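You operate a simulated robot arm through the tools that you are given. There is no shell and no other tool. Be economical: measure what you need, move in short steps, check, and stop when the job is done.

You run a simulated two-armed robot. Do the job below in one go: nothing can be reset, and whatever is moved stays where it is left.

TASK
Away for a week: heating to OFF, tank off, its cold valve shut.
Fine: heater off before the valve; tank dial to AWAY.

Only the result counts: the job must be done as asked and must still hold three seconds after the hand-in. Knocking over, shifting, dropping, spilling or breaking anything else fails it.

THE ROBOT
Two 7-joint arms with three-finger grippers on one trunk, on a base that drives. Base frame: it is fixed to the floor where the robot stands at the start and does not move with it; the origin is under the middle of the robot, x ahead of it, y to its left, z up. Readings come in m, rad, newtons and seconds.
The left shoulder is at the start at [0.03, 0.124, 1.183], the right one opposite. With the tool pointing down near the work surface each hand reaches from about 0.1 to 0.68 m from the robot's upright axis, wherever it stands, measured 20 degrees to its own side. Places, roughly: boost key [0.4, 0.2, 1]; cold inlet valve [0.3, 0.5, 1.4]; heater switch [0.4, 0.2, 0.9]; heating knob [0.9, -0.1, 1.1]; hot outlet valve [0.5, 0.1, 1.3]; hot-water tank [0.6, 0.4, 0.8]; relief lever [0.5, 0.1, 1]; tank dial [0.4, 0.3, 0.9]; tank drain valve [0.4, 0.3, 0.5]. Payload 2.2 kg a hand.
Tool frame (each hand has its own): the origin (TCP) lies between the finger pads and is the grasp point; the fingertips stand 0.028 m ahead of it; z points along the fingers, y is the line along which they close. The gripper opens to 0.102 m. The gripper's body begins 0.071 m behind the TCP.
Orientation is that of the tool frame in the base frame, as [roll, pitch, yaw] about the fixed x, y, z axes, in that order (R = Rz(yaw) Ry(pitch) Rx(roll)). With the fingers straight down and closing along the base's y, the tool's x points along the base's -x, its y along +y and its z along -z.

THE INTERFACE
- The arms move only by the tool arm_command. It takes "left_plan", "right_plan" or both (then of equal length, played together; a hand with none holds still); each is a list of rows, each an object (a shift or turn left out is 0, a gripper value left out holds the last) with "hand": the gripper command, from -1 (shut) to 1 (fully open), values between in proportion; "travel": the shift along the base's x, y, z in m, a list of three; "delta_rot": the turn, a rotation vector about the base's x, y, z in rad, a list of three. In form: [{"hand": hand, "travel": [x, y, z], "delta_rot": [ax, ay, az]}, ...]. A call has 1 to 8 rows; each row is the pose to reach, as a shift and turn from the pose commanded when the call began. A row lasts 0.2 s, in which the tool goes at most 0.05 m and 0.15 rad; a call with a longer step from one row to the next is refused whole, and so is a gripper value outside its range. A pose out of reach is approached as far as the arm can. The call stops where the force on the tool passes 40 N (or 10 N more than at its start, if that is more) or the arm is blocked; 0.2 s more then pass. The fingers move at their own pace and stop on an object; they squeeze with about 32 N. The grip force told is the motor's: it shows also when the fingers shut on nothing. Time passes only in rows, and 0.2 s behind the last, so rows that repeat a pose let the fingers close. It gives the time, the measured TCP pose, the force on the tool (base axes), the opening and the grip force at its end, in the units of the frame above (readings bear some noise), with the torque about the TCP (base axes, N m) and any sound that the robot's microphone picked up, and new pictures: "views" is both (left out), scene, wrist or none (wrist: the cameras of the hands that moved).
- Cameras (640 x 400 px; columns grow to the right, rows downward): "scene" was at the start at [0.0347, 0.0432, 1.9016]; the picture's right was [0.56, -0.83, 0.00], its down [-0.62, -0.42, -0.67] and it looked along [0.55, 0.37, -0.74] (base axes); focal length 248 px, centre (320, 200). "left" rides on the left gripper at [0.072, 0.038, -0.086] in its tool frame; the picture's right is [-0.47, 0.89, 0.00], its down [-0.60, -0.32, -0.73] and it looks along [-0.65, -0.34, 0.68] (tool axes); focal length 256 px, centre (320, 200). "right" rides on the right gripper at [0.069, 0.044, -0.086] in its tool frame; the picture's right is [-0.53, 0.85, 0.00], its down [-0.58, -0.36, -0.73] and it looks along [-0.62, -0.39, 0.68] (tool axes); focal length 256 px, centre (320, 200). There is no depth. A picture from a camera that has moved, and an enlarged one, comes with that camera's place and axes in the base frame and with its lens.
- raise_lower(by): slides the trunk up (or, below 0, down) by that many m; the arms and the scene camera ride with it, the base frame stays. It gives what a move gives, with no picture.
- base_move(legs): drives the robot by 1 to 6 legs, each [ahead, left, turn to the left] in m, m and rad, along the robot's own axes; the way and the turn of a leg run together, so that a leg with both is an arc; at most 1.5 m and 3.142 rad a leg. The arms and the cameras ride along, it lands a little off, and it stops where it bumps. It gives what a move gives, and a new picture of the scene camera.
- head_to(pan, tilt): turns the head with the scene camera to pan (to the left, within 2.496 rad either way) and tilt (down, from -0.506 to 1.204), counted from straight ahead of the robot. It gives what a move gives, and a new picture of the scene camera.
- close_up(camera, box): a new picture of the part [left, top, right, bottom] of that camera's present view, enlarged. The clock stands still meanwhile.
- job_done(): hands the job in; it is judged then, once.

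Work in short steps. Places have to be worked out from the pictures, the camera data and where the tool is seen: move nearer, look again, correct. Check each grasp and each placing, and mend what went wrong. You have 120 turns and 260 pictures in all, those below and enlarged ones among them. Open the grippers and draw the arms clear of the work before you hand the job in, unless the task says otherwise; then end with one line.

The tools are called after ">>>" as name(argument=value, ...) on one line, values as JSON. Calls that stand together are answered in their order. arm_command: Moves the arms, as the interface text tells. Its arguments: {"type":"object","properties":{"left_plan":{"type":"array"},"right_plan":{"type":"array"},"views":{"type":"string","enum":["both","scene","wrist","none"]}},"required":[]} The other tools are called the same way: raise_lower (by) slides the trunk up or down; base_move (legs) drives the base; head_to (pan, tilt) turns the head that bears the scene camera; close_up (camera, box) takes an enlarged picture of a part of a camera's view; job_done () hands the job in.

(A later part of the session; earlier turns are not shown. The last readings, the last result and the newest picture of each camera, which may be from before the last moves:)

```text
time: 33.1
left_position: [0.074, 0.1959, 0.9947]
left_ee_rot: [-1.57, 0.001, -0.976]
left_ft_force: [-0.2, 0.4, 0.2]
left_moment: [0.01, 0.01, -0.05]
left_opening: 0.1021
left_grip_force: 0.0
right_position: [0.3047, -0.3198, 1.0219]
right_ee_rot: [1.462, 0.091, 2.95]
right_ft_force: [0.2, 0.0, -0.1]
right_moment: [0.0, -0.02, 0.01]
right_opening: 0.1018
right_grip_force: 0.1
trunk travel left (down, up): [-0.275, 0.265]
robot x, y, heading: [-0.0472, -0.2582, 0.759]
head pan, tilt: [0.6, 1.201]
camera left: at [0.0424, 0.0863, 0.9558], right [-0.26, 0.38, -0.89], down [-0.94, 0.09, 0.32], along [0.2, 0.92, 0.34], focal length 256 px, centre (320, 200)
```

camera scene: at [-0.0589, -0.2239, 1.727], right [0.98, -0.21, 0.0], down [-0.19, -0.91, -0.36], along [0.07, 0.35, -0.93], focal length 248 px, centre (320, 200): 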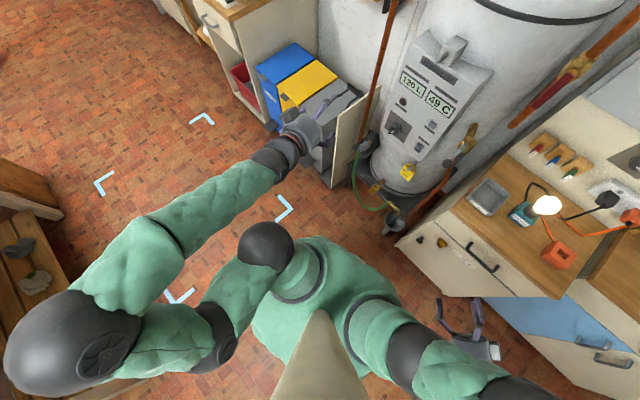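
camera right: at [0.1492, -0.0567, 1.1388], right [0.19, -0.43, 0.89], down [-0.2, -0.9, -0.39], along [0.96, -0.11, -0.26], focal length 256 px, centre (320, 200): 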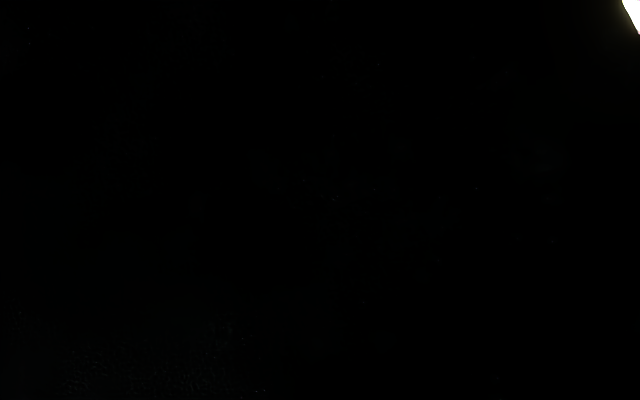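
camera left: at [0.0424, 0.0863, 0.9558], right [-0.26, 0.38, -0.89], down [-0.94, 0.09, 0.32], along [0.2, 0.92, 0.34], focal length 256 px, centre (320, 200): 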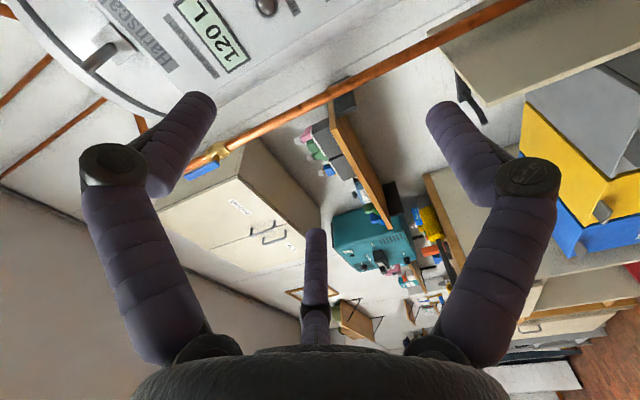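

Roll works. The zoom seems re-rendered sharply, so I'll zoom hard on the dial and rocker in the scene view to read labels.

>>> close_up(camera="scene", box=[380, 110, 420, 150])

>>> close_up(camera="scene", box=[404, 112, 444, 162])

```text
10.00 times, centred on (400, 130) of scene
camera zoom: at [-0.06, -0.2233, 1.7269], right [0.98, -0.21, 0.0], down [-0.19, -0.91, -0.36], along [0.08, 0.35, -0.93], focal length 2479 px, centre (-480, 900)
```

zoom: 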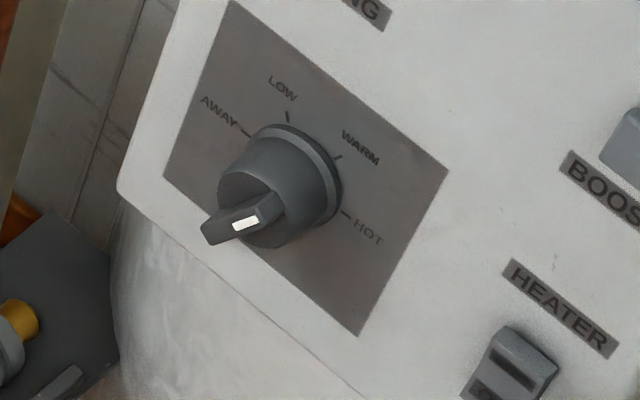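

```text
8.00 times, centred on (424, 137) of scene
camera zoom: at [-0.06, -0.2233, 1.7269], right [0.98, -0.21, 0.0], down [-0.19, -0.91, -0.36], along [0.08, 0.35, -0.93], focal length 1983 px, centre (-512, 704)
```

zoom: 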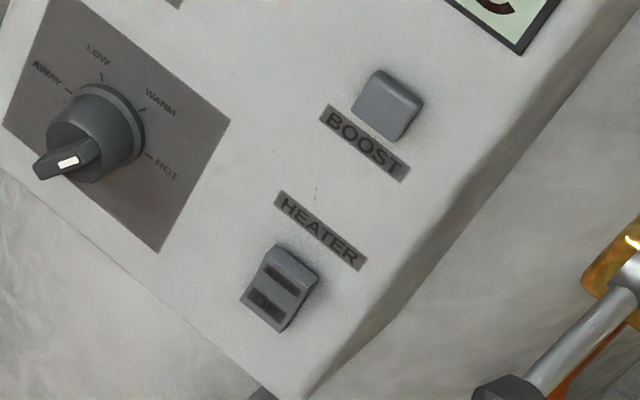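

Labels read: AWAY at 9 o'clock, LOW 11, WARM 1, HOT 3; the dial's fin lies at about 1 o'clock (WARM). Let me zoom on the heater rocker and also the fin's white mark.

>>> close_up(camera="scene", box=[414, 138, 430, 150])

>>> close_up(camera="scene", box=[388, 118, 406, 138])

```text
16.00 times, centred on (422, 144) of scene
camera zoom: at [-0.06, -0.2233, 1.7269], right [0.98, -0.21, 0.0], down [-0.19, -0.91, -0.36], along [0.08, 0.35, -0.93], focal length 3967 px, centre (-1312, 1096)
```

zoom: 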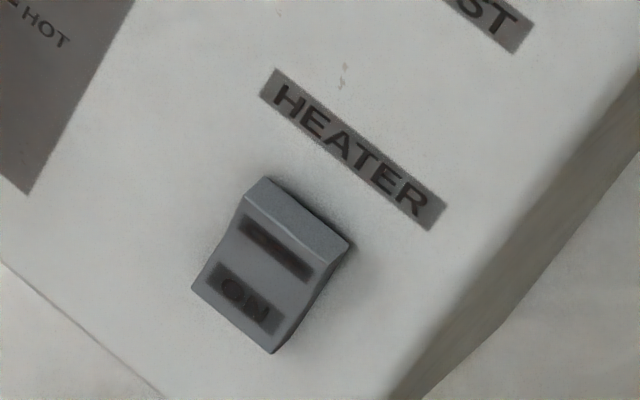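

```text
16.00 times, centred on (397, 128) of scene
camera zoom: at [-0.06, -0.2233, 1.7269], right [0.98, -0.21, 0.0], down [-0.19, -0.91, -0.36], along [0.08, 0.35, -0.93], focal length 3967 px, centre (-912, 1352)
```

zoom: 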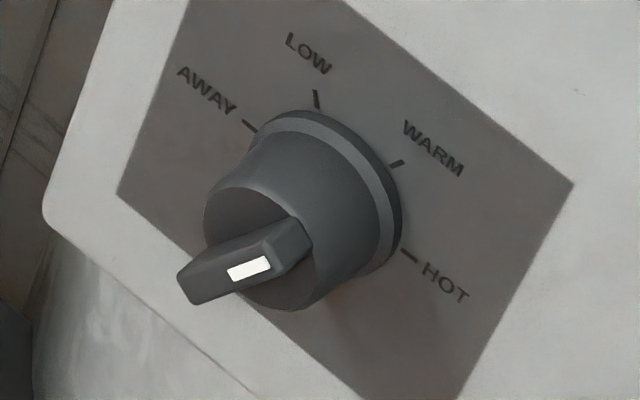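

ON is on the lower half (pressed in), so OFF means pressing the upper half. I'll close the left fingers and bring them to a standoff in front of the rocker, near [0.33, 0.15, 0.93].

>>> arm_command(left_plan=[{"hand": -1, "travel": [0.04, -0.006, -0.01]}, {"hand": -1, "travel": [0.08, -0.012, -0.02]}, {"hand": -1, "travel": [0.12, -0.018, -0.03]}, {"hand": -1, "travel": [0.16, -0.025, -0.04]}, {"hand": -1, "travel": [0.2, -0.032, -0.05]}, {"hand": -1, "travel": [0.24, -0.04, -0.06]}], views="both")

```text
time: 34.5
left_position: [0.3182, 0.154, 0.9324]
left_ee_rot: [-1.572, 0.004, -0.975]
left_ft_force: [0.3, -0.6, -0.7]
left_moment: [-0.02, -0.02, 0.03]
left_opening: 0.002
left_grip_force: 31.3
right_position: [0.3046, -0.323, 1.02]
right_ee_rot: [1.462, 0.088, 2.95]
right_ft_force: [-0.2, 0.1, -0.2]
right_moment: [0.0, 0.0, 0.02]
right_opening: 0.102
right_grip_force: 0.0
trunk travel left (down, up): [-0.275, 0.265]
robot x, y, heading: [-0.0492, -0.26, 0.762]
head pan, tilt: [0.6, 1.201]
camera scene: at [-0.0587, -0.2249, 1.727], right [0.98, -0.21, 0.0], down [-0.19, -0.91, -0.36], along [0.07, 0.35, -0.93], focal length 248 px, centre (320, 200)
camera left: at [0.286, 0.046, 0.8953], right [-0.26, 0.39, -0.88], down [-0.94, 0.09, 0.32], along [0.2, 0.92, 0.34], focal length 256 px, centre (320, 200)
```

scene: 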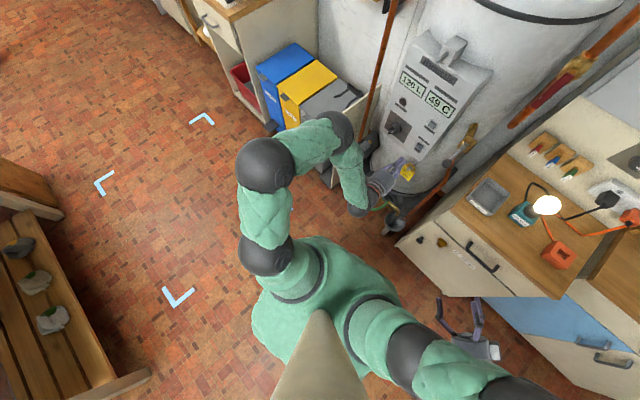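
left: 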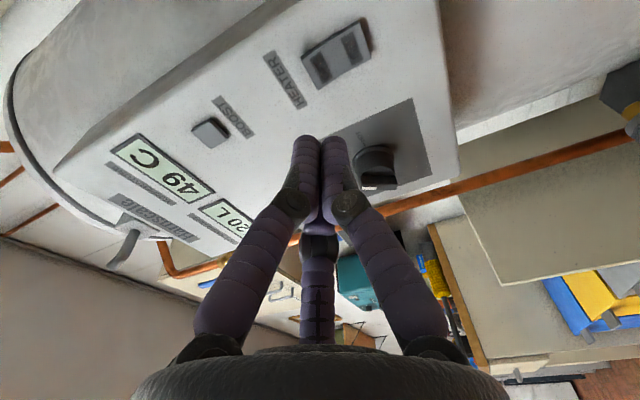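

The rocker's upper half comes out at about [0.417, 0.212, 0.928], nearly dead ahead of the closed fingertips. I'll advance 0.055 m with a small rightward correction and look.

>>> arm_command(left_plan=[{"hand": -1, "travel": [0.004, -0.006, 0]}, {"hand": -1, "travel": [0.027, 0.01, 0]}, {"hand": -1, "travel": [0.049, 0.025, 0]}], views="wrist")

>>> close_up(camera="left", box=[250, 30, 410, 170])

```text
time: 35.3
left_position: [0.3617, 0.1822, 0.9339]
left_ee_rot: [-1.575, 0.0, -0.977]
left_ft_force: [0.4, -0.1, 0.1]
left_moment: [-0.02, 0.02, -0.01]
left_opening: 0.0022
left_grip_force: 31.3
right_position: [0.3037, -0.3213, 1.0204]
right_ee_rot: [1.461, 0.09, 2.949]
right_ft_force: [-0.2, -0.3, -0.6]
right_moment: [0.06, 0.0, 0.04]
right_opening: 0.102
right_grip_force: 0.0
trunk travel left (down, up): [-0.275, 0.265]
robot x, y, heading: [-0.0512, -0.2585, 0.76]
head pan, tilt: [0.6, 1.201]
camera left: at [0.3309, 0.0722, 0.8961], right [-0.26, 0.39, -0.88], down [-0.94, 0.09, 0.32], along [0.2, 0.92, 0.34], focal length 256 px, centre (320, 200)
```

left: 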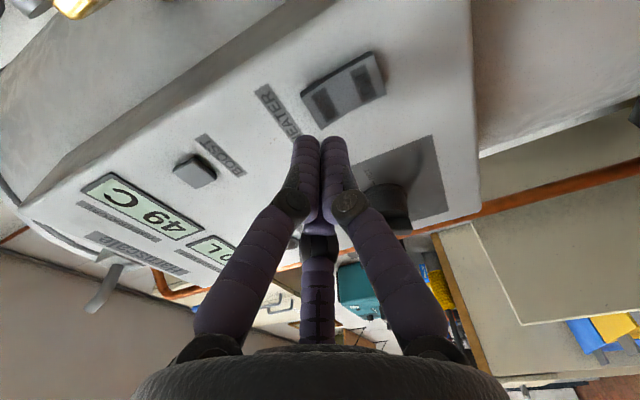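

```text
2.86 times, centred on (330, 100) of left
camera zoom: at [0.3309, 0.0722, 0.8961], right [-0.26, 0.39, -0.88], down [-0.94, 0.09, 0.32], along [0.2, 0.92, 0.34], focal length 731 px, centre (291, 486)
```

zoom: 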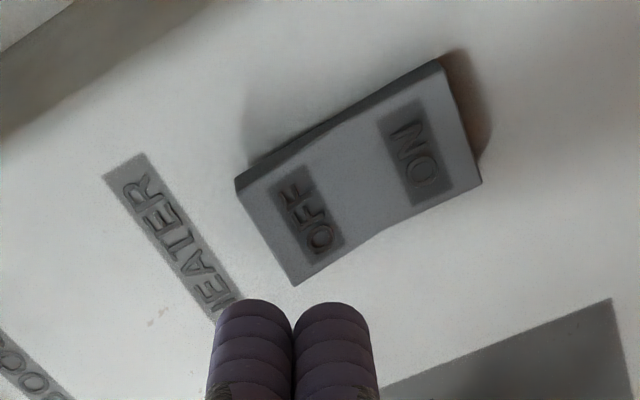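

I can read OFF on the upper half. The tips need about 8 mm right, 4 mm down and then 26+ mm forward; I'll press gently in small steps.

>>> arm_command(left_plan=[{"hand": -1, "travel": [0.004, -0.006, -0.004]}, {"hand": -1, "travel": [0.017, 0.003, -0.004]}, {"hand": -1, "travel": [0.023, 0.007, -0.004]}, {"hand": -1, "travel": [0.029, 0.011, -0.004]}, {"hand": -1, "travel": [0.033, 0.014, -0.004]}, {"hand": -1, "travel": [0.037, 0.017, -0.004]}], views="wrist")

>>> close_up(camera="left", box=[250, 30, 410, 170])

```text
time: 36.7
left_position: [0.3968, 0.196, 0.9309]
left_ee_rot: [-1.569, 0.002, -0.977]
left_ft_force: [-27.4, -14.5, 11.2]
left_moment: [0.08, 0.2, -0.05]
left_opening: 0.0022
left_grip_force: 31.2
right_position: [0.3012, -0.3226, 1.0209]
right_ee_rot: [1.459, 0.091, 2.951]
right_ft_force: [-0.2, 0.0, -0.6]
right_moment: [0.0, 0.01, -0.01]
right_opening: 0.1023
right_grip_force: 0.1
trunk travel left (down, up): [-0.275, 0.265]
robot x, y, heading: [-0.0496, -0.2574, 0.763]
head pan, tilt: [0.6, 1.201]
camera left: at [0.3652, 0.0861, 0.8926], right [-0.26, 0.39, -0.88], down [-0.94, 0.09, 0.32], along [0.2, 0.92, 0.34], focal length 256 px, centre (320, 200)
```

left: 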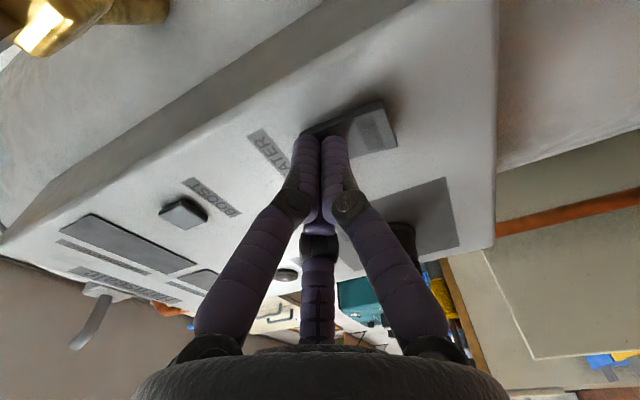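

```text
2.86 times, centred on (330, 100) of left
camera zoom: at [0.3652, 0.0861, 0.8926], right [-0.26, 0.39, -0.88], down [-0.94, 0.09, 0.32], along [0.2, 0.92, 0.34], focal length 731 px, centre (291, 486)
```

zoom: 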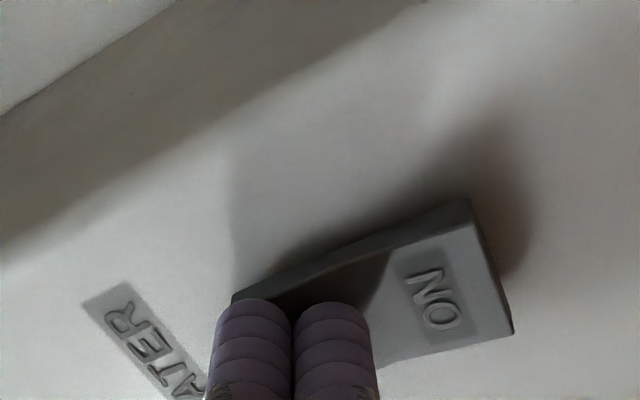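

Contact at ~30 N with the ON end now standing out. I'll withdraw straight back and check the rocker from the scene camera.

>>> arm_command(left_plan=[{"hand": -1, "travel": [-0.03, -0.02, 0]}, {"hand": -1, "travel": [-0.065, -0.044, 0]}, {"hand": -1, "travel": [-0.1, -0.067, 0]}], views="none")

>>> close_up(camera="scene", box=[410, 130, 434, 154])

>>> close_up(camera="left", box=[270, 10, 440, 130])

```text
time: 37.5
left_position: [0.3014, 0.1302, 0.9285]
left_ee_rot: [-1.568, 0.002, -0.975]
left_ft_force: [-0.3, -0.2, 1.1]
left_moment: [0.01, 0.01, -0.01]
left_opening: 0.0023
left_grip_force: 32.0
right_position: [0.3041, -0.3211, 1.0206]
right_ee_rot: [1.461, 0.091, 2.95]
right_ft_force: [-0.1, -0.4, -0.1]
right_moment: [-0.02, -0.01, 0.0]
right_opening: 0.102
right_grip_force: 0.1
trunk travel left (down, up): [-0.275, 0.265]
robot x, y, heading: [-0.0496, -0.2601, 0.762]
head pan, tilt: [0.6, 1.201]
```

```text
16.00 times, centred on (422, 142) of scene
camera zoom: at [-0.0609, -0.2251, 1.727], right [0.98, -0.21, 0.0], down [-0.19, -0.91, -0.36], along [0.08, 0.35, -0.93], focal length 3967 px, centre (-1312, 1128)
```

zoom: 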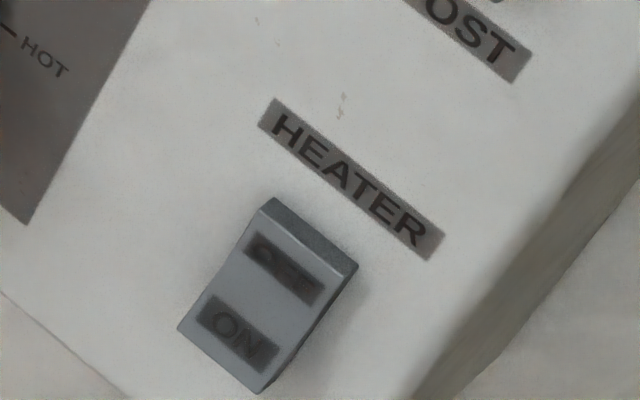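

```text
3.33 times, centred on (355, 70) of left
camera zoom: at [0.2696, 0.0208, 0.8916], right [-0.26, 0.39, -0.88], down [-0.94, 0.09, 0.32], along [0.2, 0.92, 0.34], focal length 853 px, centre (203, 633)
```

zoom: 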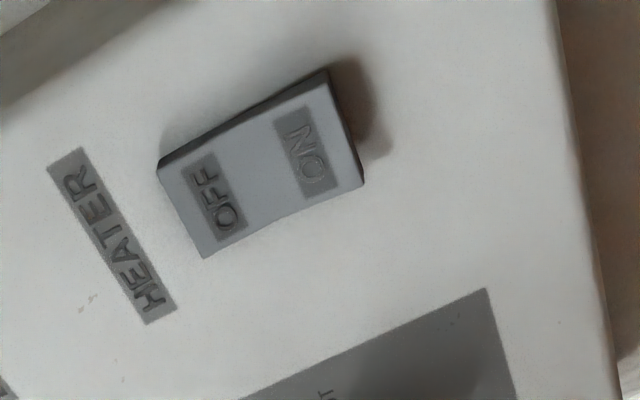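

The rocker's tilt reversed: heater is OFF. Now the dial: I'll back to a standoff in front of it, open to ~0.05 m and roll the hand +120° so the fingers straddle the 1-o'clock fin.

>>> arm_command(left_plan=[{"hand": 0, "delta_rot": [0.109, 0.073, 0], "travel": [-0.03, 0.0, 0]}, {"hand": 0, "delta_rot": [0.217, 0.146, 0], "travel": [-0.05, 0.02, 0]}, {"hand": 0, "delta_rot": [0.326, 0.219, 0], "travel": [-0.06, 0.05, 0]}, {"hand": 0, "delta_rot": [0.435, 0.292, 0], "travel": [-0.065, 0.08, -0.006]}, {"hand": 0, "delta_rot": [0.543, 0.365, 0], "travel": [-0.065, 0.09, -0.006]}, {"hand": 0, "delta_rot": [0.652, 0.438, 0], "travel": [-0.065, 0.09, -0.006]}, {"hand": 0, "delta_rot": [0.76, 0.511, 0], "travel": [-0.065, 0.09, -0.006]}, {"hand": 0, "delta_rot": [0.869, 0.584, 0], "travel": [-0.065, 0.09, -0.006]}], views="none")

>>> arm_command(left_plan=[{"delta_rot": [0.109, 0.073, 0]}, {"delta_rot": [0.217, 0.146, 0]}, {"delta_rot": [0.326, 0.219, 0]}, {"delta_rot": [0.435, 0.292, 0]}, {"delta_rot": [0.543, 0.365, 0]}, {"delta_rot": [0.652, 0.438, 0]}, {"delta_rot": [0.76, 0.511, 0]}, {"delta_rot": [0.869, 0.584, 0]}], views="wrist")

```text
time: 39.3
left_position: [0.2363, 0.2209, 0.923]
left_ee_rot: [-1.566, 1.053, -0.975]
left_ft_force: [-0.9, 0.0, 0.2]
left_moment: [0.01, 0.03, -0.01]
left_opening: 0.0509
left_grip_force: 0.0
right_position: [0.304, -0.3207, 1.0206]
right_ee_rot: [1.462, 0.091, 2.949]
right_ft_force: [-0.5, -0.3, -0.6]
right_moment: [-0.01, 0.0, 0.0]
right_opening: 0.1021
right_grip_force: 0.1
trunk travel left (down, up): [-0.275, 0.265]
robot x, y, heading: [-0.0505, -0.2561, 0.76]
head pan, tilt: [0.6, 1.201]
```

```text
time: 41.1
left_position: [0.2363, 0.2207, 0.9231]
left_ee_rot: [1.564, 1.041, 2.158]
left_ft_force: [0.2, 0.9, 0.5]
left_moment: [0.02, 0.0, 0.01]
left_opening: 0.0508
left_grip_force: 0.0
right_position: [0.3041, -0.3212, 1.0212]
right_ee_rot: [1.461, 0.092, 2.949]
right_ft_force: [0.4, -0.3, 0.3]
right_moment: [0.01, -0.01, 0.01]
right_opening: 0.102
right_grip_force: 0.0
trunk travel left (down, up): [-0.275, 0.265]
robot x, y, heading: [-0.05, -0.2589, 0.761]
head pan, tilt: [0.6, 1.201]
camera left: at [0.1254, 0.2288, 0.8803], right [-0.3, 0.44, 0.85], down [-0.29, -0.89, 0.36], along [0.91, -0.14, 0.39], focal length 256 px, centre (320, 200)
```

left: 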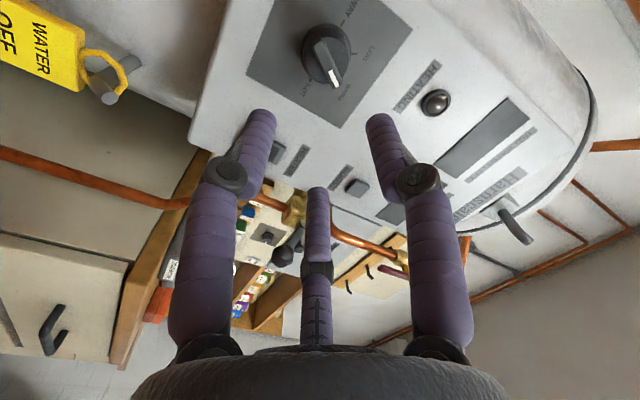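

The fin's white mark points at WARM and the fingers are aligned to straddle it. I'll shift ~1 cm left and advance 6 cm.

>>> arm_command(left_plan=[{"travel": [-0.005, 0.008, -0.002]}, {"travel": [0.02, 0.025, -0.002]}, {"travel": [0.045, 0.042, -0.002]}], views="wrist")

```text
time: 41.9
left_position: [0.2826, 0.2638, 0.9206]
left_ee_rot: [1.57, 1.045, 2.158]
left_ft_force: [-0.8, 0.4, -0.6]
left_moment: [0.01, -0.01, 0.01]
left_opening: 0.0509
left_grip_force: 0.1
right_position: [0.3029, -0.321, 1.0207]
right_ee_rot: [1.461, 0.091, 2.949]
right_ft_force: [0.5, -0.2, 0.0]
right_moment: [-0.02, 0.04, 0.02]
right_opening: 0.1021
right_grip_force: 0.0
trunk travel left (down, up): [-0.275, 0.265]
robot x, y, heading: [-0.052, -0.2589, 0.758]
head pan, tilt: [0.6, 1.201]
camera left: at [0.1709, 0.2706, 0.8774], right [-0.3, 0.44, 0.85], down [-0.29, -0.89, 0.36], along [0.91, -0.13, 0.39], focal length 256 px, centre (320, 200)
```

left: 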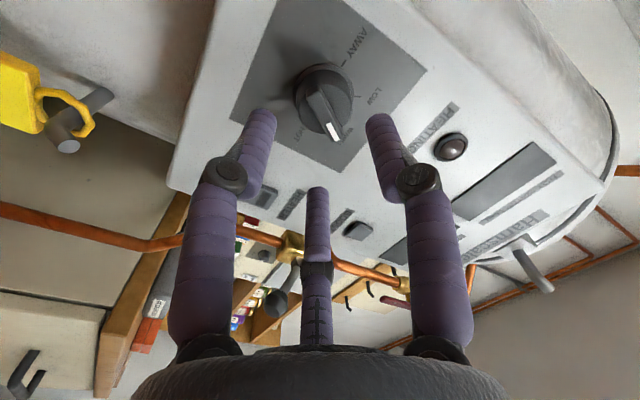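

Two-view triangulation puts the fin front at [0.335, 0.300, 0.923], straight ahead. I'll advance 0.044 m so the tips flank the fin, then look.

>>> arm_command(left_plan=[{"travel": [0.018, 0.012, 0.002]}, {"travel": [0.036, 0.025, 0.002]}], views="wrist")

>>> close_up(camera="left", box=[230, 90, 430, 220])

```text
time: 42.5
left_position: [0.318, 0.2875, 0.9244]
left_ee_rot: [1.565, 1.044, 2.157]
left_ft_force: [-0.6, 0.7, -0.1]
left_moment: [0.01, 0.01, 0.0]
left_opening: 0.051
left_grip_force: 0.1
right_position: [0.3054, -0.3202, 1.0206]
right_ee_rot: [1.46, 0.09, 2.95]
right_ft_force: [0.1, 0.0, 0.1]
right_moment: [0.01, 0.03, 0.05]
right_opening: 0.1018
right_grip_force: 0.1
trunk travel left (down, up): [-0.275, 0.265]
robot x, y, heading: [-0.0471, -0.2589, 0.765]
head pan, tilt: [0.6, 1.201]
camera left: at [0.2077, 0.2946, 0.881], right [-0.3, 0.44, 0.85], down [-0.29, -0.89, 0.36], along [0.91, -0.13, 0.39], focal length 256 px, centre (320, 200)
```

left: 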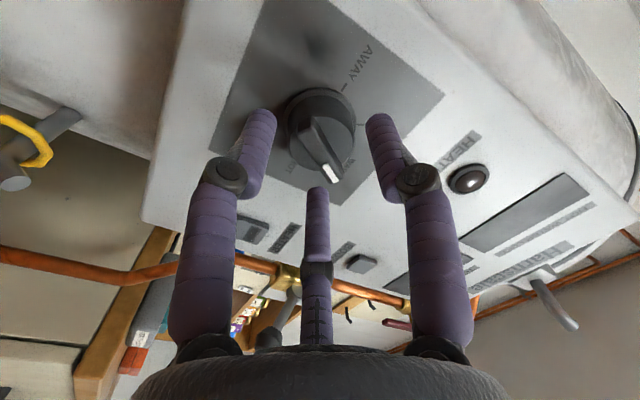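

```text
3.08 times, centred on (330, 155) of left
camera zoom: at [0.2077, 0.2946, 0.881], right [-0.3, 0.44, 0.85], down [-0.29, -0.89, 0.36], along [0.91, -0.13, 0.39], focal length 788 px, centre (289, 338)
```

zoom: 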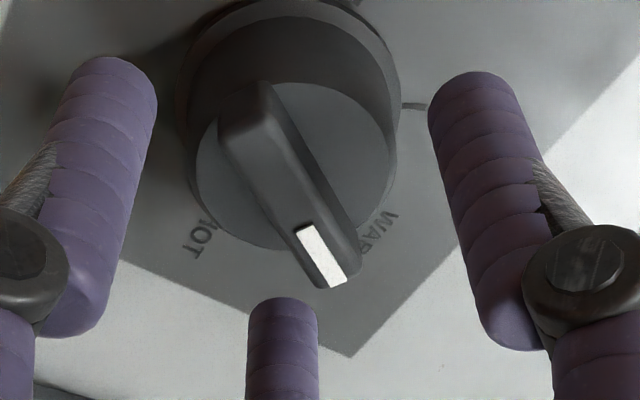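

The fin is centred between the fingers. I'll advance another 4 mm and close on it.

>>> arm_command(left_plan=[{"hand": 0, "travel": [0.003, 0.002, 0]}, {"hand": -1, "travel": [0.003, 0.002, 0]}, {"hand": -1, "travel": [0.003, 0.002, 0]}, {"hand": -1, "travel": [0.003, 0.002, 0]}], views="wrist")

>>> close_up(camera="left", box=[230, 90, 430, 220])

```text
time: 43.5
left_position: [0.3225, 0.2835, 0.9257]
left_ee_rot: [1.557, 1.042, 2.142]
left_ft_force: [9.8, -24.9, 16.6]
left_moment: [0.09, -0.01, -1.16]
left_opening: 0.0179
left_grip_force: 43.6
right_position: [0.3043, -0.325, 1.021]
right_ee_rot: [1.459, 0.09, 2.951]
right_ft_force: [0.3, -0.3, 0.0]
right_moment: [0.01, -0.04, -0.01]
right_opening: 0.1019
right_grip_force: 0.0
trunk travel left (down, up): [-0.275, 0.265]
robot x, y, heading: [-0.0473, -0.2555, 0.755]
head pan, tilt: [0.6, 1.201]
camera left: at [0.2126, 0.2929, 0.8829], right [-0.3, 0.44, 0.85], down [-0.29, -0.89, 0.36], along [0.91, -0.14, 0.39], focal length 256 px, centre (320, 200)
```

left: 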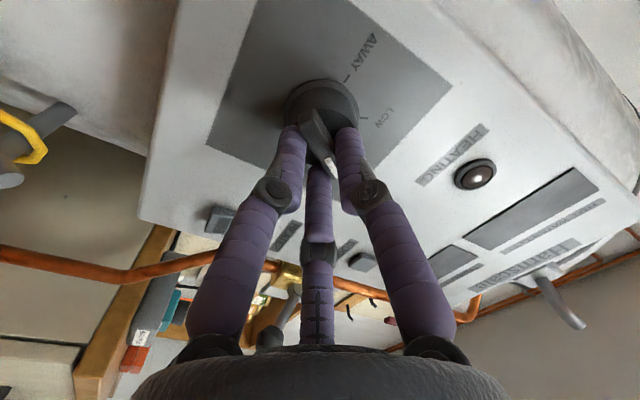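

```text
3.08 times, centred on (330, 155) of left
camera zoom: at [0.2126, 0.2929, 0.8829], right [-0.3, 0.44, 0.85], down [-0.29, -0.89, 0.36], along [0.91, -0.14, 0.39], focal length 788 px, centre (289, 338)
```

zoom: 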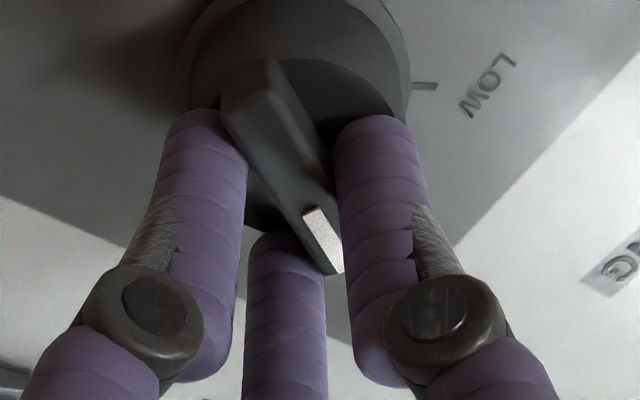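

The fin is gripped (0.018 m) but the arm is pulled ~6 mm sideways, so I'll shift the command onto the measured spot and turn counter-clockwise the first 40°, watching forces.

>>> arm_command(left_plan=[{"hand": -1, "travel": [0.0015, -0.005, 0.0015]}, {"hand": -1, "travel": [0.0015, -0.005, 0.0015], "delta_rot": [-0.1, -0.067, 0]}, {"hand": -1, "travel": [0.0015, -0.005, 0.0015], "delta_rot": [-0.2, -0.134, 0]}, {"hand": -1, "travel": [0.0015, -0.005, 0.0015], "delta_rot": [-0.3, -0.201, 0]}, {"hand": -1, "travel": [0.0015, -0.005, 0.0015], "delta_rot": [-0.4, -0.268, 0]}, {"hand": -1, "travel": [0.0015, -0.005, 0.0015], "delta_rot": [-0.5, -0.335, 0]}, {"hand": -1, "travel": [0.0015, -0.005, 0.0015], "delta_rot": [-0.6, -0.402, 0]}], views="wrist")

>>> close_up(camera="left", box=[230, 90, 430, 220])

```text
time: 45.1
left_position: [0.3229, 0.2851, 0.9285]
left_ee_rot: [-1.515, 1.376, -0.919]
left_ft_force: [8.0, -4.5, 30.9]
left_moment: [0.12, 0.08, -0.96]
left_opening: 0.0183
left_grip_force: 43.8
right_position: [0.3036, -0.323, 1.0225]
right_ee_rot: [1.458, 0.091, 2.948]
right_ft_force: [-1.3, 0.6, 0.0]
right_moment: [0.02, 0.0, -0.01]
right_opening: 0.102
right_grip_force: 0.0
trunk travel left (down, up): [-0.275, 0.265]
robot x, y, heading: [-0.0483, -0.2569, 0.758]
head pan, tilt: [0.6, 1.201]
camera left: at [0.2377, 0.2551, 0.8498], right [-0.54, 0.79, 0.28], down [-0.5, -0.57, 0.65], along [0.68, 0.21, 0.71], focal length 256 px, centre (320, 200)
```

left: 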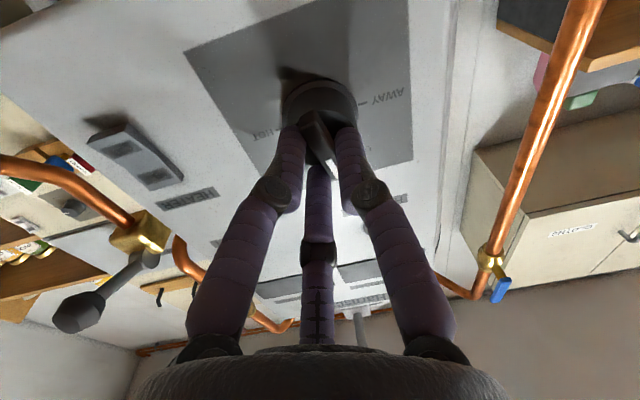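

```text
3.08 times, centred on (330, 155) of left
camera zoom: at [0.2377, 0.2551, 0.8498], right [-0.54, 0.79, 0.28], down [-0.5, -0.57, 0.65], along [0.68, 0.21, 0.71], focal length 788 px, centre (289, 338)
```

zoom: 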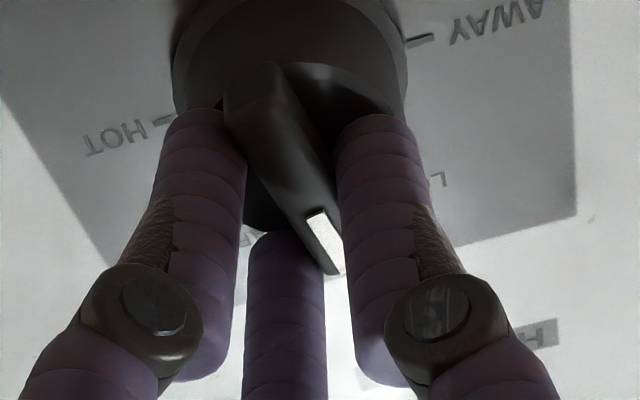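

The dial turns with the hand. I'll shift the command up 3 mm to relieve load and continue counter-clockwise another ~55°.

>>> arm_command(left_plan=[{"hand": -1, "travel": [0.0, 0.0, 0.003]}, {"hand": -1, "travel": [0.0, 0, 0.003], "delta_rot": [-0.11, -0.074, 0]}, {"hand": -1, "travel": [0, 0, 0.003], "delta_rot": [-0.22, -0.148, 0]}, {"hand": -1, "travel": [0, 0, 0.003], "delta_rot": [-0.33, -0.222, 0]}, {"hand": -1, "travel": [0, 0, 0.003], "delta_rot": [-0.44, -0.296, 0]}, {"hand": -1, "travel": [0, 0, 0.003], "delta_rot": [-0.55, -0.37, 0]}, {"hand": -1, "travel": [0, 0, 0.003], "delta_rot": [-0.66, -0.444, 0]}, {"hand": -1, "travel": [0, 0, 0.003], "delta_rot": [-0.77, -0.518, 0]}], views="none")

>>> close_up(camera="left", box=[230, 40, 430, 200])

>>> close_up(camera="scene", box=[380, 105, 425, 145])

```text
time: 46.9
left_position: [0.3197, 0.2871, 0.9295]
left_ee_rot: [-1.564, 0.442, -0.97]
left_ft_force: [-11.8, 16.6, 20.6]
left_moment: [0.34, -0.29, -0.29]
left_opening: 0.0177
left_grip_force: 42.4
right_position: [0.3018, -0.3213, 1.0219]
right_ee_rot: [1.461, 0.093, 2.949]
right_ft_force: [0.1, 0.3, -0.4]
right_moment: [0.03, 0.01, 0.0]
right_opening: 0.1022
right_grip_force: 0.1
trunk travel left (down, up): [-0.275, 0.265]
robot x, y, heading: [-0.0492, -0.2588, 0.755]
head pan, tilt: [0.6, 1.201]
```

```text
2.50 times, centred on (330, 120) of left
camera zoom: at [0.2763, 0.1975, 0.864], right [-0.45, 0.66, -0.6], down [-0.84, -0.08, 0.54], along [0.31, 0.74, 0.59], focal length 640 px, centre (295, 400)
```

zoom: 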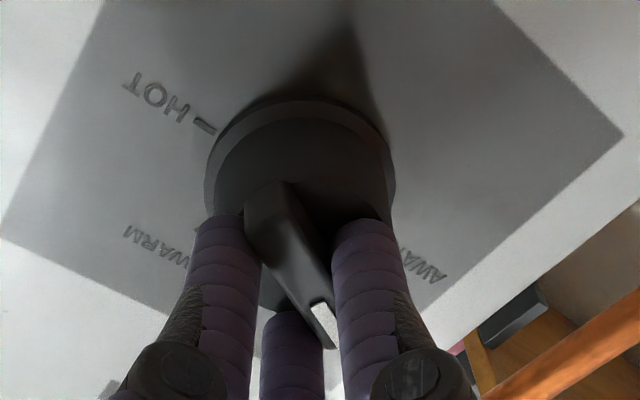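

```text
10.00 times, centred on (402, 125) of scene
camera zoom: at [-0.063, -0.224, 1.727], right [0.98, -0.21, 0.0], down [-0.19, -0.91, -0.36], along [0.08, 0.35, -0.93], focal length 2479 px, centre (-505, 950)
```

zoom: 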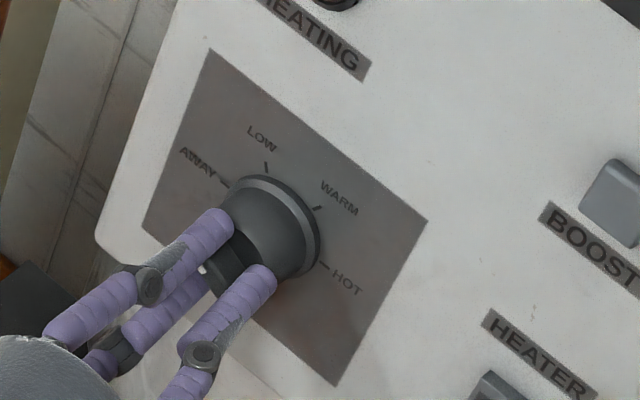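

Pointer now is between LOW and AWAY (about −57°). I'll turn another ~32°, nudging the command toward the measured position.

>>> arm_command(left_plan=[{"hand": -1, "travel": [-0.002, 0.002, 0.002]}, {"hand": -1, "travel": [-0.002, 0.002, 0.002], "delta_rot": [-0.1, -0.067, 0]}, {"hand": -1, "travel": [-0.002, 0.002, 0.002], "delta_rot": [-0.2, -0.134, 0]}, {"hand": -1, "travel": [-0.002, 0.002, 0.002], "delta_rot": [-0.3, -0.201, 0]}, {"hand": -1, "travel": [-0.002, 0.002, 0.002], "delta_rot": [-0.4, -0.268, 0]}, {"hand": -1, "travel": [-0.002, 0.002, 0.002], "delta_rot": [-0.47, -0.315, 0]}], views="none")

>>> close_up(camera="left", box=[230, 20, 450, 200])

>>> close_up(camera="scene", box=[380, 105, 425, 145])

```text
time: 48.3
left_position: [0.3193, 0.2889, 0.9293]
left_ee_rot: [-1.572, -0.121, -0.973]
left_ft_force: [-7.8, 20.2, 10.7]
left_moment: [1.14, 0.63, 1.72]
left_opening: 0.0182
left_grip_force: 43.4
right_position: [0.3038, -0.3195, 1.0211]
right_ee_rot: [1.462, 0.09, 2.948]
right_ft_force: [-0.8, -0.7, 0.8]
right_moment: [-0.01, 0.02, 0.02]
right_opening: 0.1018
right_grip_force: 0.1
trunk travel left (down, up): [-0.275, 0.265]
robot x, y, heading: [-0.0497, -0.261, 0.767]
head pan, tilt: [0.6, 1.201]
```

```text
2.22 times, centred on (340, 110) of left
camera zoom: at [0.2901, 0.176, 0.901], right [-0.2, 0.29, -0.94], down [-0.96, 0.12, 0.24], along [0.18, 0.95, 0.26], focal length 569 px, centre (276, 400)
```

zoom: 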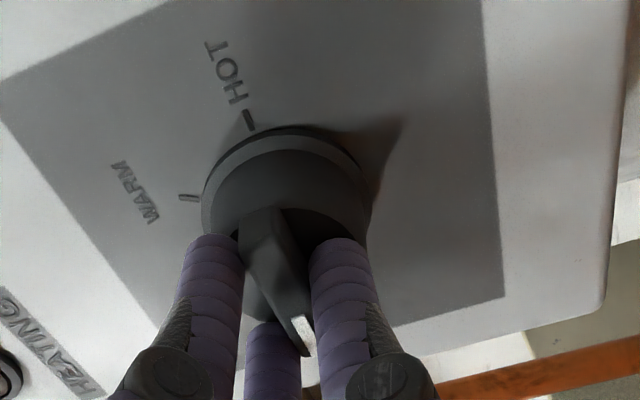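

```text
10.00 times, centred on (402, 125) of scene
camera zoom: at [-0.0615, -0.2229, 1.7269], right [0.98, -0.21, 0.0], down [-0.19, -0.91, -0.36], along [0.08, 0.35, -0.93], focal length 2479 px, centre (-505, 950)
```

zoom: 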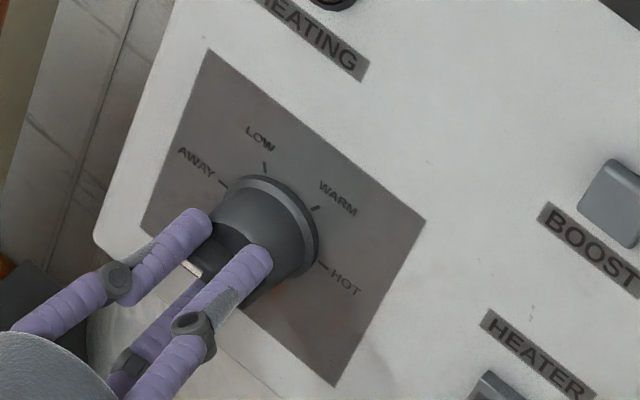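

Torque rose to ~1.3 N·m, suggesting the end stop at AWAY. I'll open, back away and check the pointer.

>>> arm_command(left_plan=[{"hand": 0}, {"hand": 0}, {"hand": 0, "travel": [-0.033, -0.022, 0]}, {"hand": 0, "travel": [-0.066, -0.045, 0]}, {"hand": 0, "travel": [-0.1, -0.067, 0]}], views="none")

>>> close_up(camera="left", box=[230, 20, 490, 200])

>>> close_up(camera="scene", box=[380, 105, 435, 155])

```text
time: 49.5
left_position: [0.2199, 0.218, 0.9297]
left_ee_rot: [-1.57, -0.119, -0.977]
left_ft_force: [0.6, 0.3, -0.1]
left_moment: [0.03, 0.01, -0.03]
left_opening: 0.0509
left_grip_force: 0.1
right_position: [0.3034, -0.3214, 1.0208]
right_ee_rot: [1.462, 0.091, 2.95]
right_ft_force: [-0.4, 0.6, 0.5]
right_moment: [0.0, -0.02, -0.05]
right_opening: 0.1022
right_grip_force: 0.0
trunk travel left (down, up): [-0.275, 0.265]
robot x, y, heading: [-0.0458, -0.2577, 0.76]
head pan, tilt: [0.6, 1.201]
```

```text
2.22 times, centred on (360, 110) of left
camera zoom: at [0.1914, 0.1054, 0.9017], right [-0.2, 0.3, -0.93], down [-0.96, 0.12, 0.24], along [0.18, 0.95, 0.26], focal length 569 px, centre (231, 400)
```

zoom: 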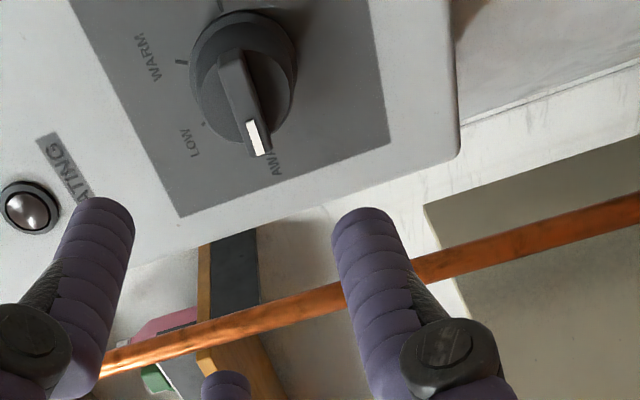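

```text
8.00 times, centred on (408, 130) of scene
camera zoom: at [-0.0612, -0.2248, 1.727], right [0.98, -0.21, 0.0], down [-0.19, -0.91, -0.36], along [0.08, 0.35, -0.93], focal length 1983 px, centre (-380, 760)
```

zoom: 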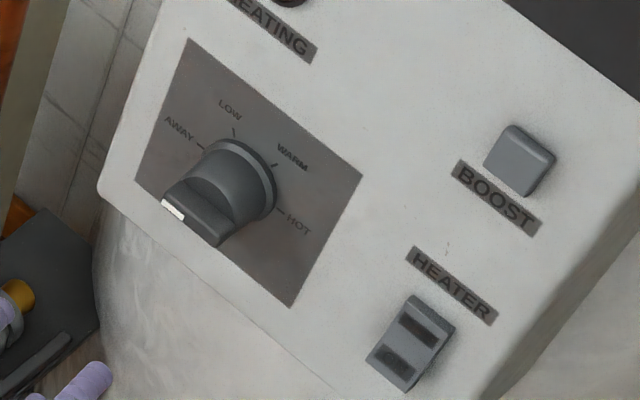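

Dial is on AWAY. I'll recheck the rocker at high zoom to be sure it stays OFF.

>>> close_up(camera="scene", box=[410, 130, 434, 154])

>>> head_to(pan=0.6, tilt=0.5)

```text
16.00 times, centred on (422, 142) of scene
camera zoom: at [-0.0612, -0.2248, 1.727], right [0.98, -0.21, 0.0], down [-0.19, -0.91, -0.36], along [0.08, 0.35, -0.93], focal length 3967 px, centre (-1312, 1128)
```

zoom: 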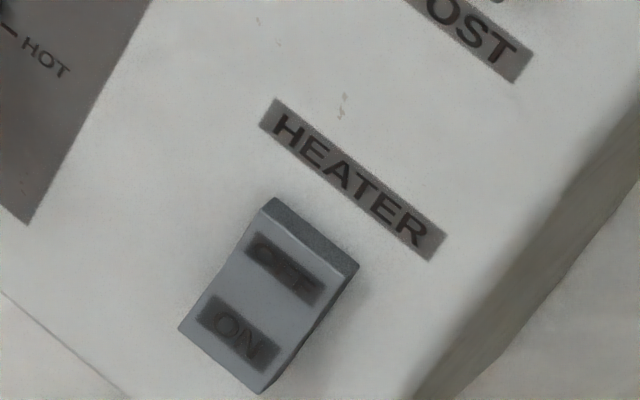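

```text
time: 50.6
left_position: [0.2224, 0.2181, 0.93]
left_ee_rot: [-1.572, -0.118, -0.976]
left_ft_force: [0.3, 0.4, -0.2]
left_moment: [-0.04, 0.0, 0.02]
left_opening: 0.051
left_grip_force: 0.1
right_position: [0.3039, -0.3211, 1.0204]
right_ee_rot: [1.461, 0.091, 2.95]
right_ft_force: [-0.1, 0.9, 0.6]
right_moment: [0.0, -0.01, 0.04]
right_opening: 0.1019
right_grip_force: 0.0
trunk travel left (down, up): [-0.275, 0.265]
robot x, y, heading: [-0.0485, -0.2561, 0.758]
head pan, tilt: [0.6, 0.499]
camera scene: at [-0.0526, -0.1902, 1.7806], right [0.98, -0.21, 0.0], down [-0.1, -0.47, -0.88], along [0.18, 0.86, -0.48], focal length 248 px, centre (320, 200)
```

scene: 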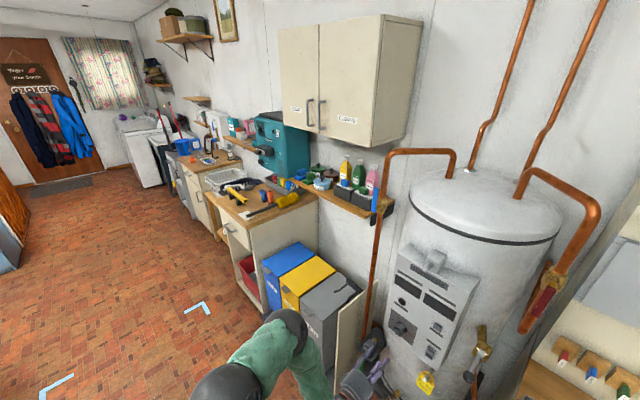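

Rocker is OFF and displays look dark. Next, the cold inlet valve with the blue lever on the left pipe; I'll zoom on it.

>>> close_up(camera="scene", box=[355, 180, 405, 235])

>>> close_up(camera="scene", box=[380, 235, 490, 400])

```text
7.27 times, centred on (380, 208) of scene
camera zoom: at [-0.0526, -0.1902, 1.7806], right [0.98, -0.21, 0.0], down [-0.1, -0.47, -0.88], along [0.18, 0.86, -0.48], focal length 1803 px, centre (-116, 146)
```

zoom: 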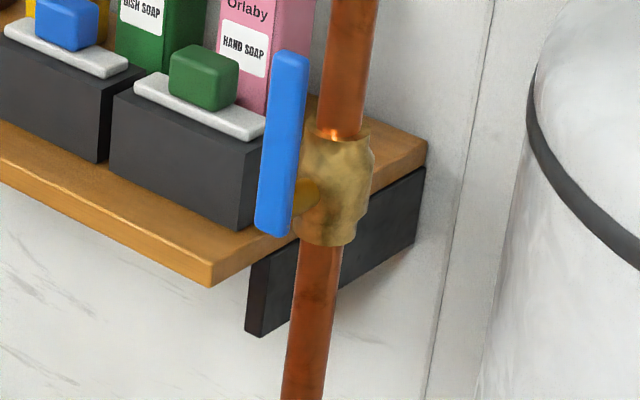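

```text
2.42 times, centred on (435, 318) of scene
camera zoom: at [-0.0526, -0.1902, 1.7806], right [0.98, -0.21, 0.0], down [-0.1, -0.47, -0.88], along [0.18, 0.86, -0.48], focal length 601 px, centre (41, -85)
```

zoom: 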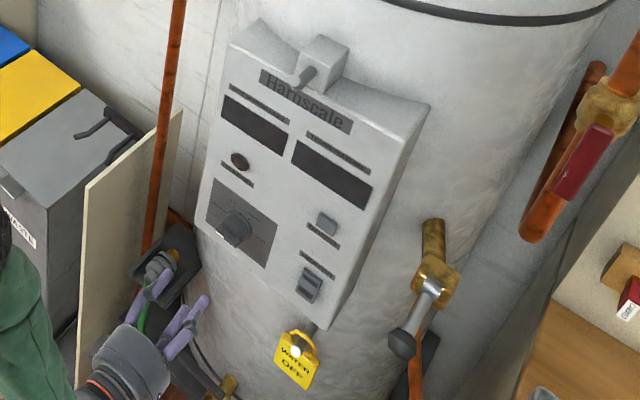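

Tank displays are now dark, so the heater is off. The blue lever points up along the pipe (open), pivot about [0.288, 0.505, 1.343], top near z 1.42. I'll draw the left hand back and raise the trunk before driving closer.

>>> arm_command(left_plan=[{"hand": -1, "travel": [-0.035, -0.025, 0.01]}, {"hand": -1, "travel": [-0.07, -0.05, 0.02]}, {"hand": -1, "travel": [-0.105, -0.075, 0.03]}, {"hand": -1, "travel": [-0.13, -0.1, 0.05]}], views="none")

>>> raise_lower(by=0.25)

>>> head_to(pan=0.3, tilt=0.75)

```text
time: 51.6
left_position: [0.092, 0.1214, 0.9795]
left_ee_rot: [-1.571, -0.12, -0.978]
left_ft_force: [-0.1, 0.2, 0.1]
left_moment: [0.02, 0.04, 0.01]
left_opening: 0.002
left_grip_force: 31.8
right_position: [0.3045, -0.3231, 1.0202]
right_ee_rot: [1.46, 0.091, 2.949]
right_ft_force: [0.1, -0.2, 0.4]
right_moment: [-0.03, 0.0, 0.03]
right_opening: 0.1021
right_grip_force: 0.1
trunk travel left (down, up): [-0.275, 0.265]
robot x, y, heading: [-0.0469, -0.2548, 0.759]
head pan, tilt: [0.6, 0.499]
```

```text
time: 54.2
left_position: [0.0927, 0.1217, 1.23]
left_ee_rot: [-1.573, -0.122, -0.976]
left_ft_force: [-0.1, -0.4, -0.2]
left_moment: [0.04, -0.02, -0.03]
left_opening: 0.002
left_grip_force: 31.4
right_position: [0.3037, -0.322, 1.2704]
right_ee_rot: [1.461, 0.091, 2.949]
right_ft_force: [0.9, 0.6, 0.2]
right_moment: [0.01, -0.03, -0.01]
right_opening: 0.1019
right_grip_force: 0.1
trunk travel left (down, up): [-0.525, 0.015]
robot x, y, heading: [-0.0493, -0.2602, 0.762]
head pan, tilt: [0.6, 0.499]
```

```text
time: 55.0
left_position: [0.0928, 0.1218, 1.2288]
left_ee_rot: [-1.572, -0.118, -0.977]
left_ft_force: [0.0, -1.4, 0.1]
left_moment: [-0.02, 0.02, -0.01]
left_opening: 0.0021
left_grip_force: 31.9
right_position: [0.3038, -0.3213, 1.27]
right_ee_rot: [1.461, 0.092, 2.95]
right_ft_force: [-0.3, 0.7, 0.0]
right_moment: [0.02, -0.03, 0.0]
right_opening: 0.1018
right_grip_force: 0.1
trunk travel left (down, up): [-0.525, 0.015]
robot x, y, heading: [-0.0445, -0.2567, 0.762]
head pan, tilt: [0.3, 0.75]
camera scene: at [-0.0313, -0.2068, 2.0087], right [0.87, -0.49, 0.0], down [-0.33, -0.59, -0.73], along [0.36, 0.64, -0.68], focal length 248 px, centre (320, 200)
```

scene: 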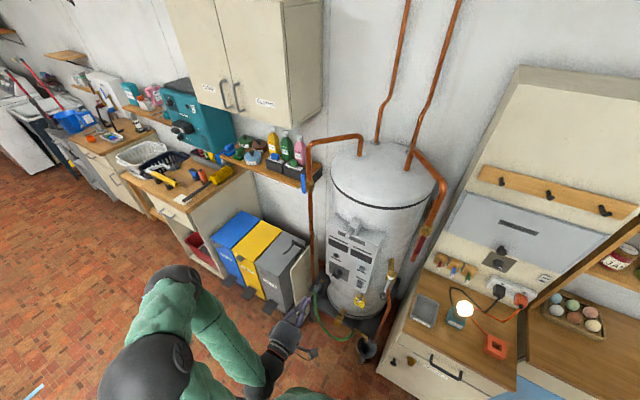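

The way is clear. I'll drive ahead-left about 0.22/0.18 m so the left shoulder comes within reach of the lever.

>>> base_move(legs=[[0.21, 0.17, 0]])

>>> close_up(camera="left", box=[0, 0, 640, 400])

```text
time: 56.9
left_position: [0.1243, 0.3957, 1.2283]
left_ee_rot: [-1.573, -0.12, -0.974]
left_ft_force: [0.1, -0.5, 0.6]
left_moment: [0.0, -0.04, -0.03]
left_opening: 0.0021
left_grip_force: 31.5
right_position: [0.3372, -0.0453, 1.2709]
right_ee_rot: [1.46, 0.092, 2.955]
right_ft_force: [-0.1, 0.2, 0.4]
right_moment: [0.01, -0.02, 0.0]
right_opening: 0.102
right_grip_force: 0.0
trunk travel left (down, up): [-0.525, 0.015]
robot x, y, heading: [-0.0196, 0.0182, 0.764]
head pan, tilt: [0.3, 0.75]
camera scene: at [0.0015, 0.068, 2.0087], right [0.87, -0.49, 0.0], down [-0.33, -0.6, -0.73], along [0.35, 0.64, -0.68], focal length 248 px, centre (320, 200)
```

scene: 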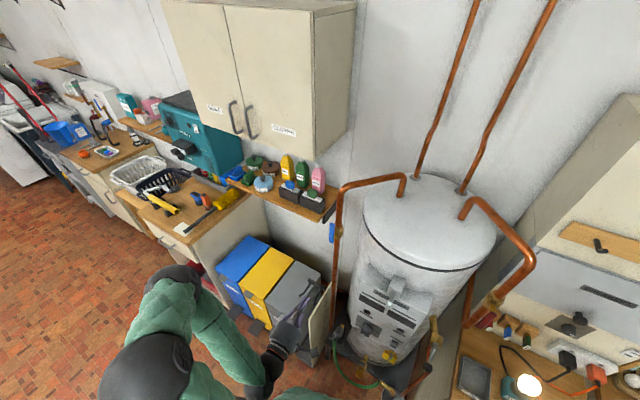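

```text
1.00 times, centred on (320, 200) of left (not enlarged: the box is as wide or as high as the picture)
camera zoom: at [0.0951, 0.2838, 1.2014], right [-0.2, 0.29, -0.93], down [-0.96, 0.12, 0.24], along [0.18, 0.95, 0.26], focal length 256 px, centre (320, 200)
```

zoom: 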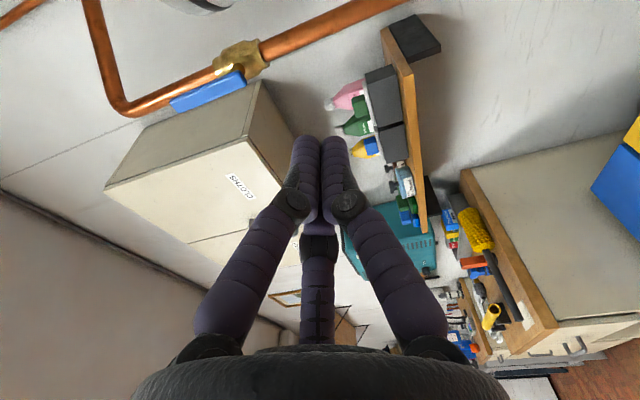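

The lever is visible in both cameras. I'll zoom both to fix the lever's geometry and stem direction.

>>> close_up(camera="left", box=[140, 20, 300, 140])

>>> close_up(camera="scene", box=[315, 205, 355, 255])

```text
3.33 times, centred on (220, 80) of left
camera zoom: at [0.0951, 0.2838, 1.2014], right [-0.2, 0.29, -0.93], down [-0.96, 0.12, 0.24], along [0.18, 0.95, 0.26], focal length 853 px, centre (653, 600)
```

zoom: 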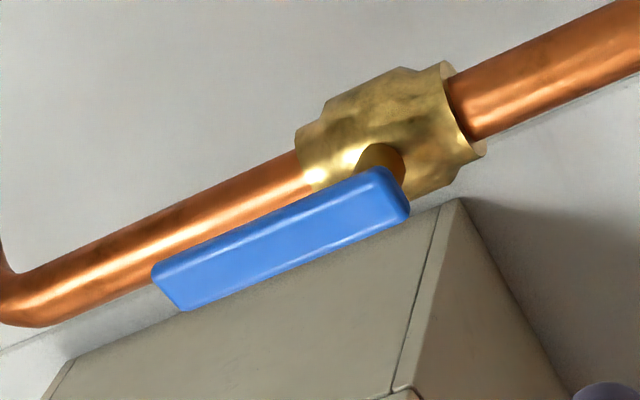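

```text
8.00 times, centred on (335, 230) of scene
camera zoom: at [0.0015, 0.068, 2.0087], right [0.87, -0.49, 0.0], down [-0.33, -0.6, -0.73], along [0.35, 0.64, -0.68], focal length 1983 px, centre (200, -40)
```

zoom: 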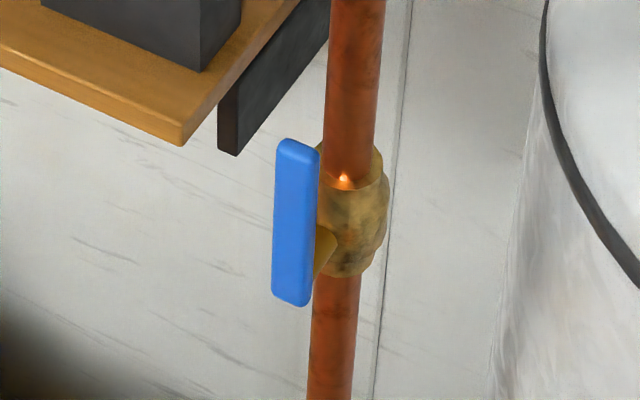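

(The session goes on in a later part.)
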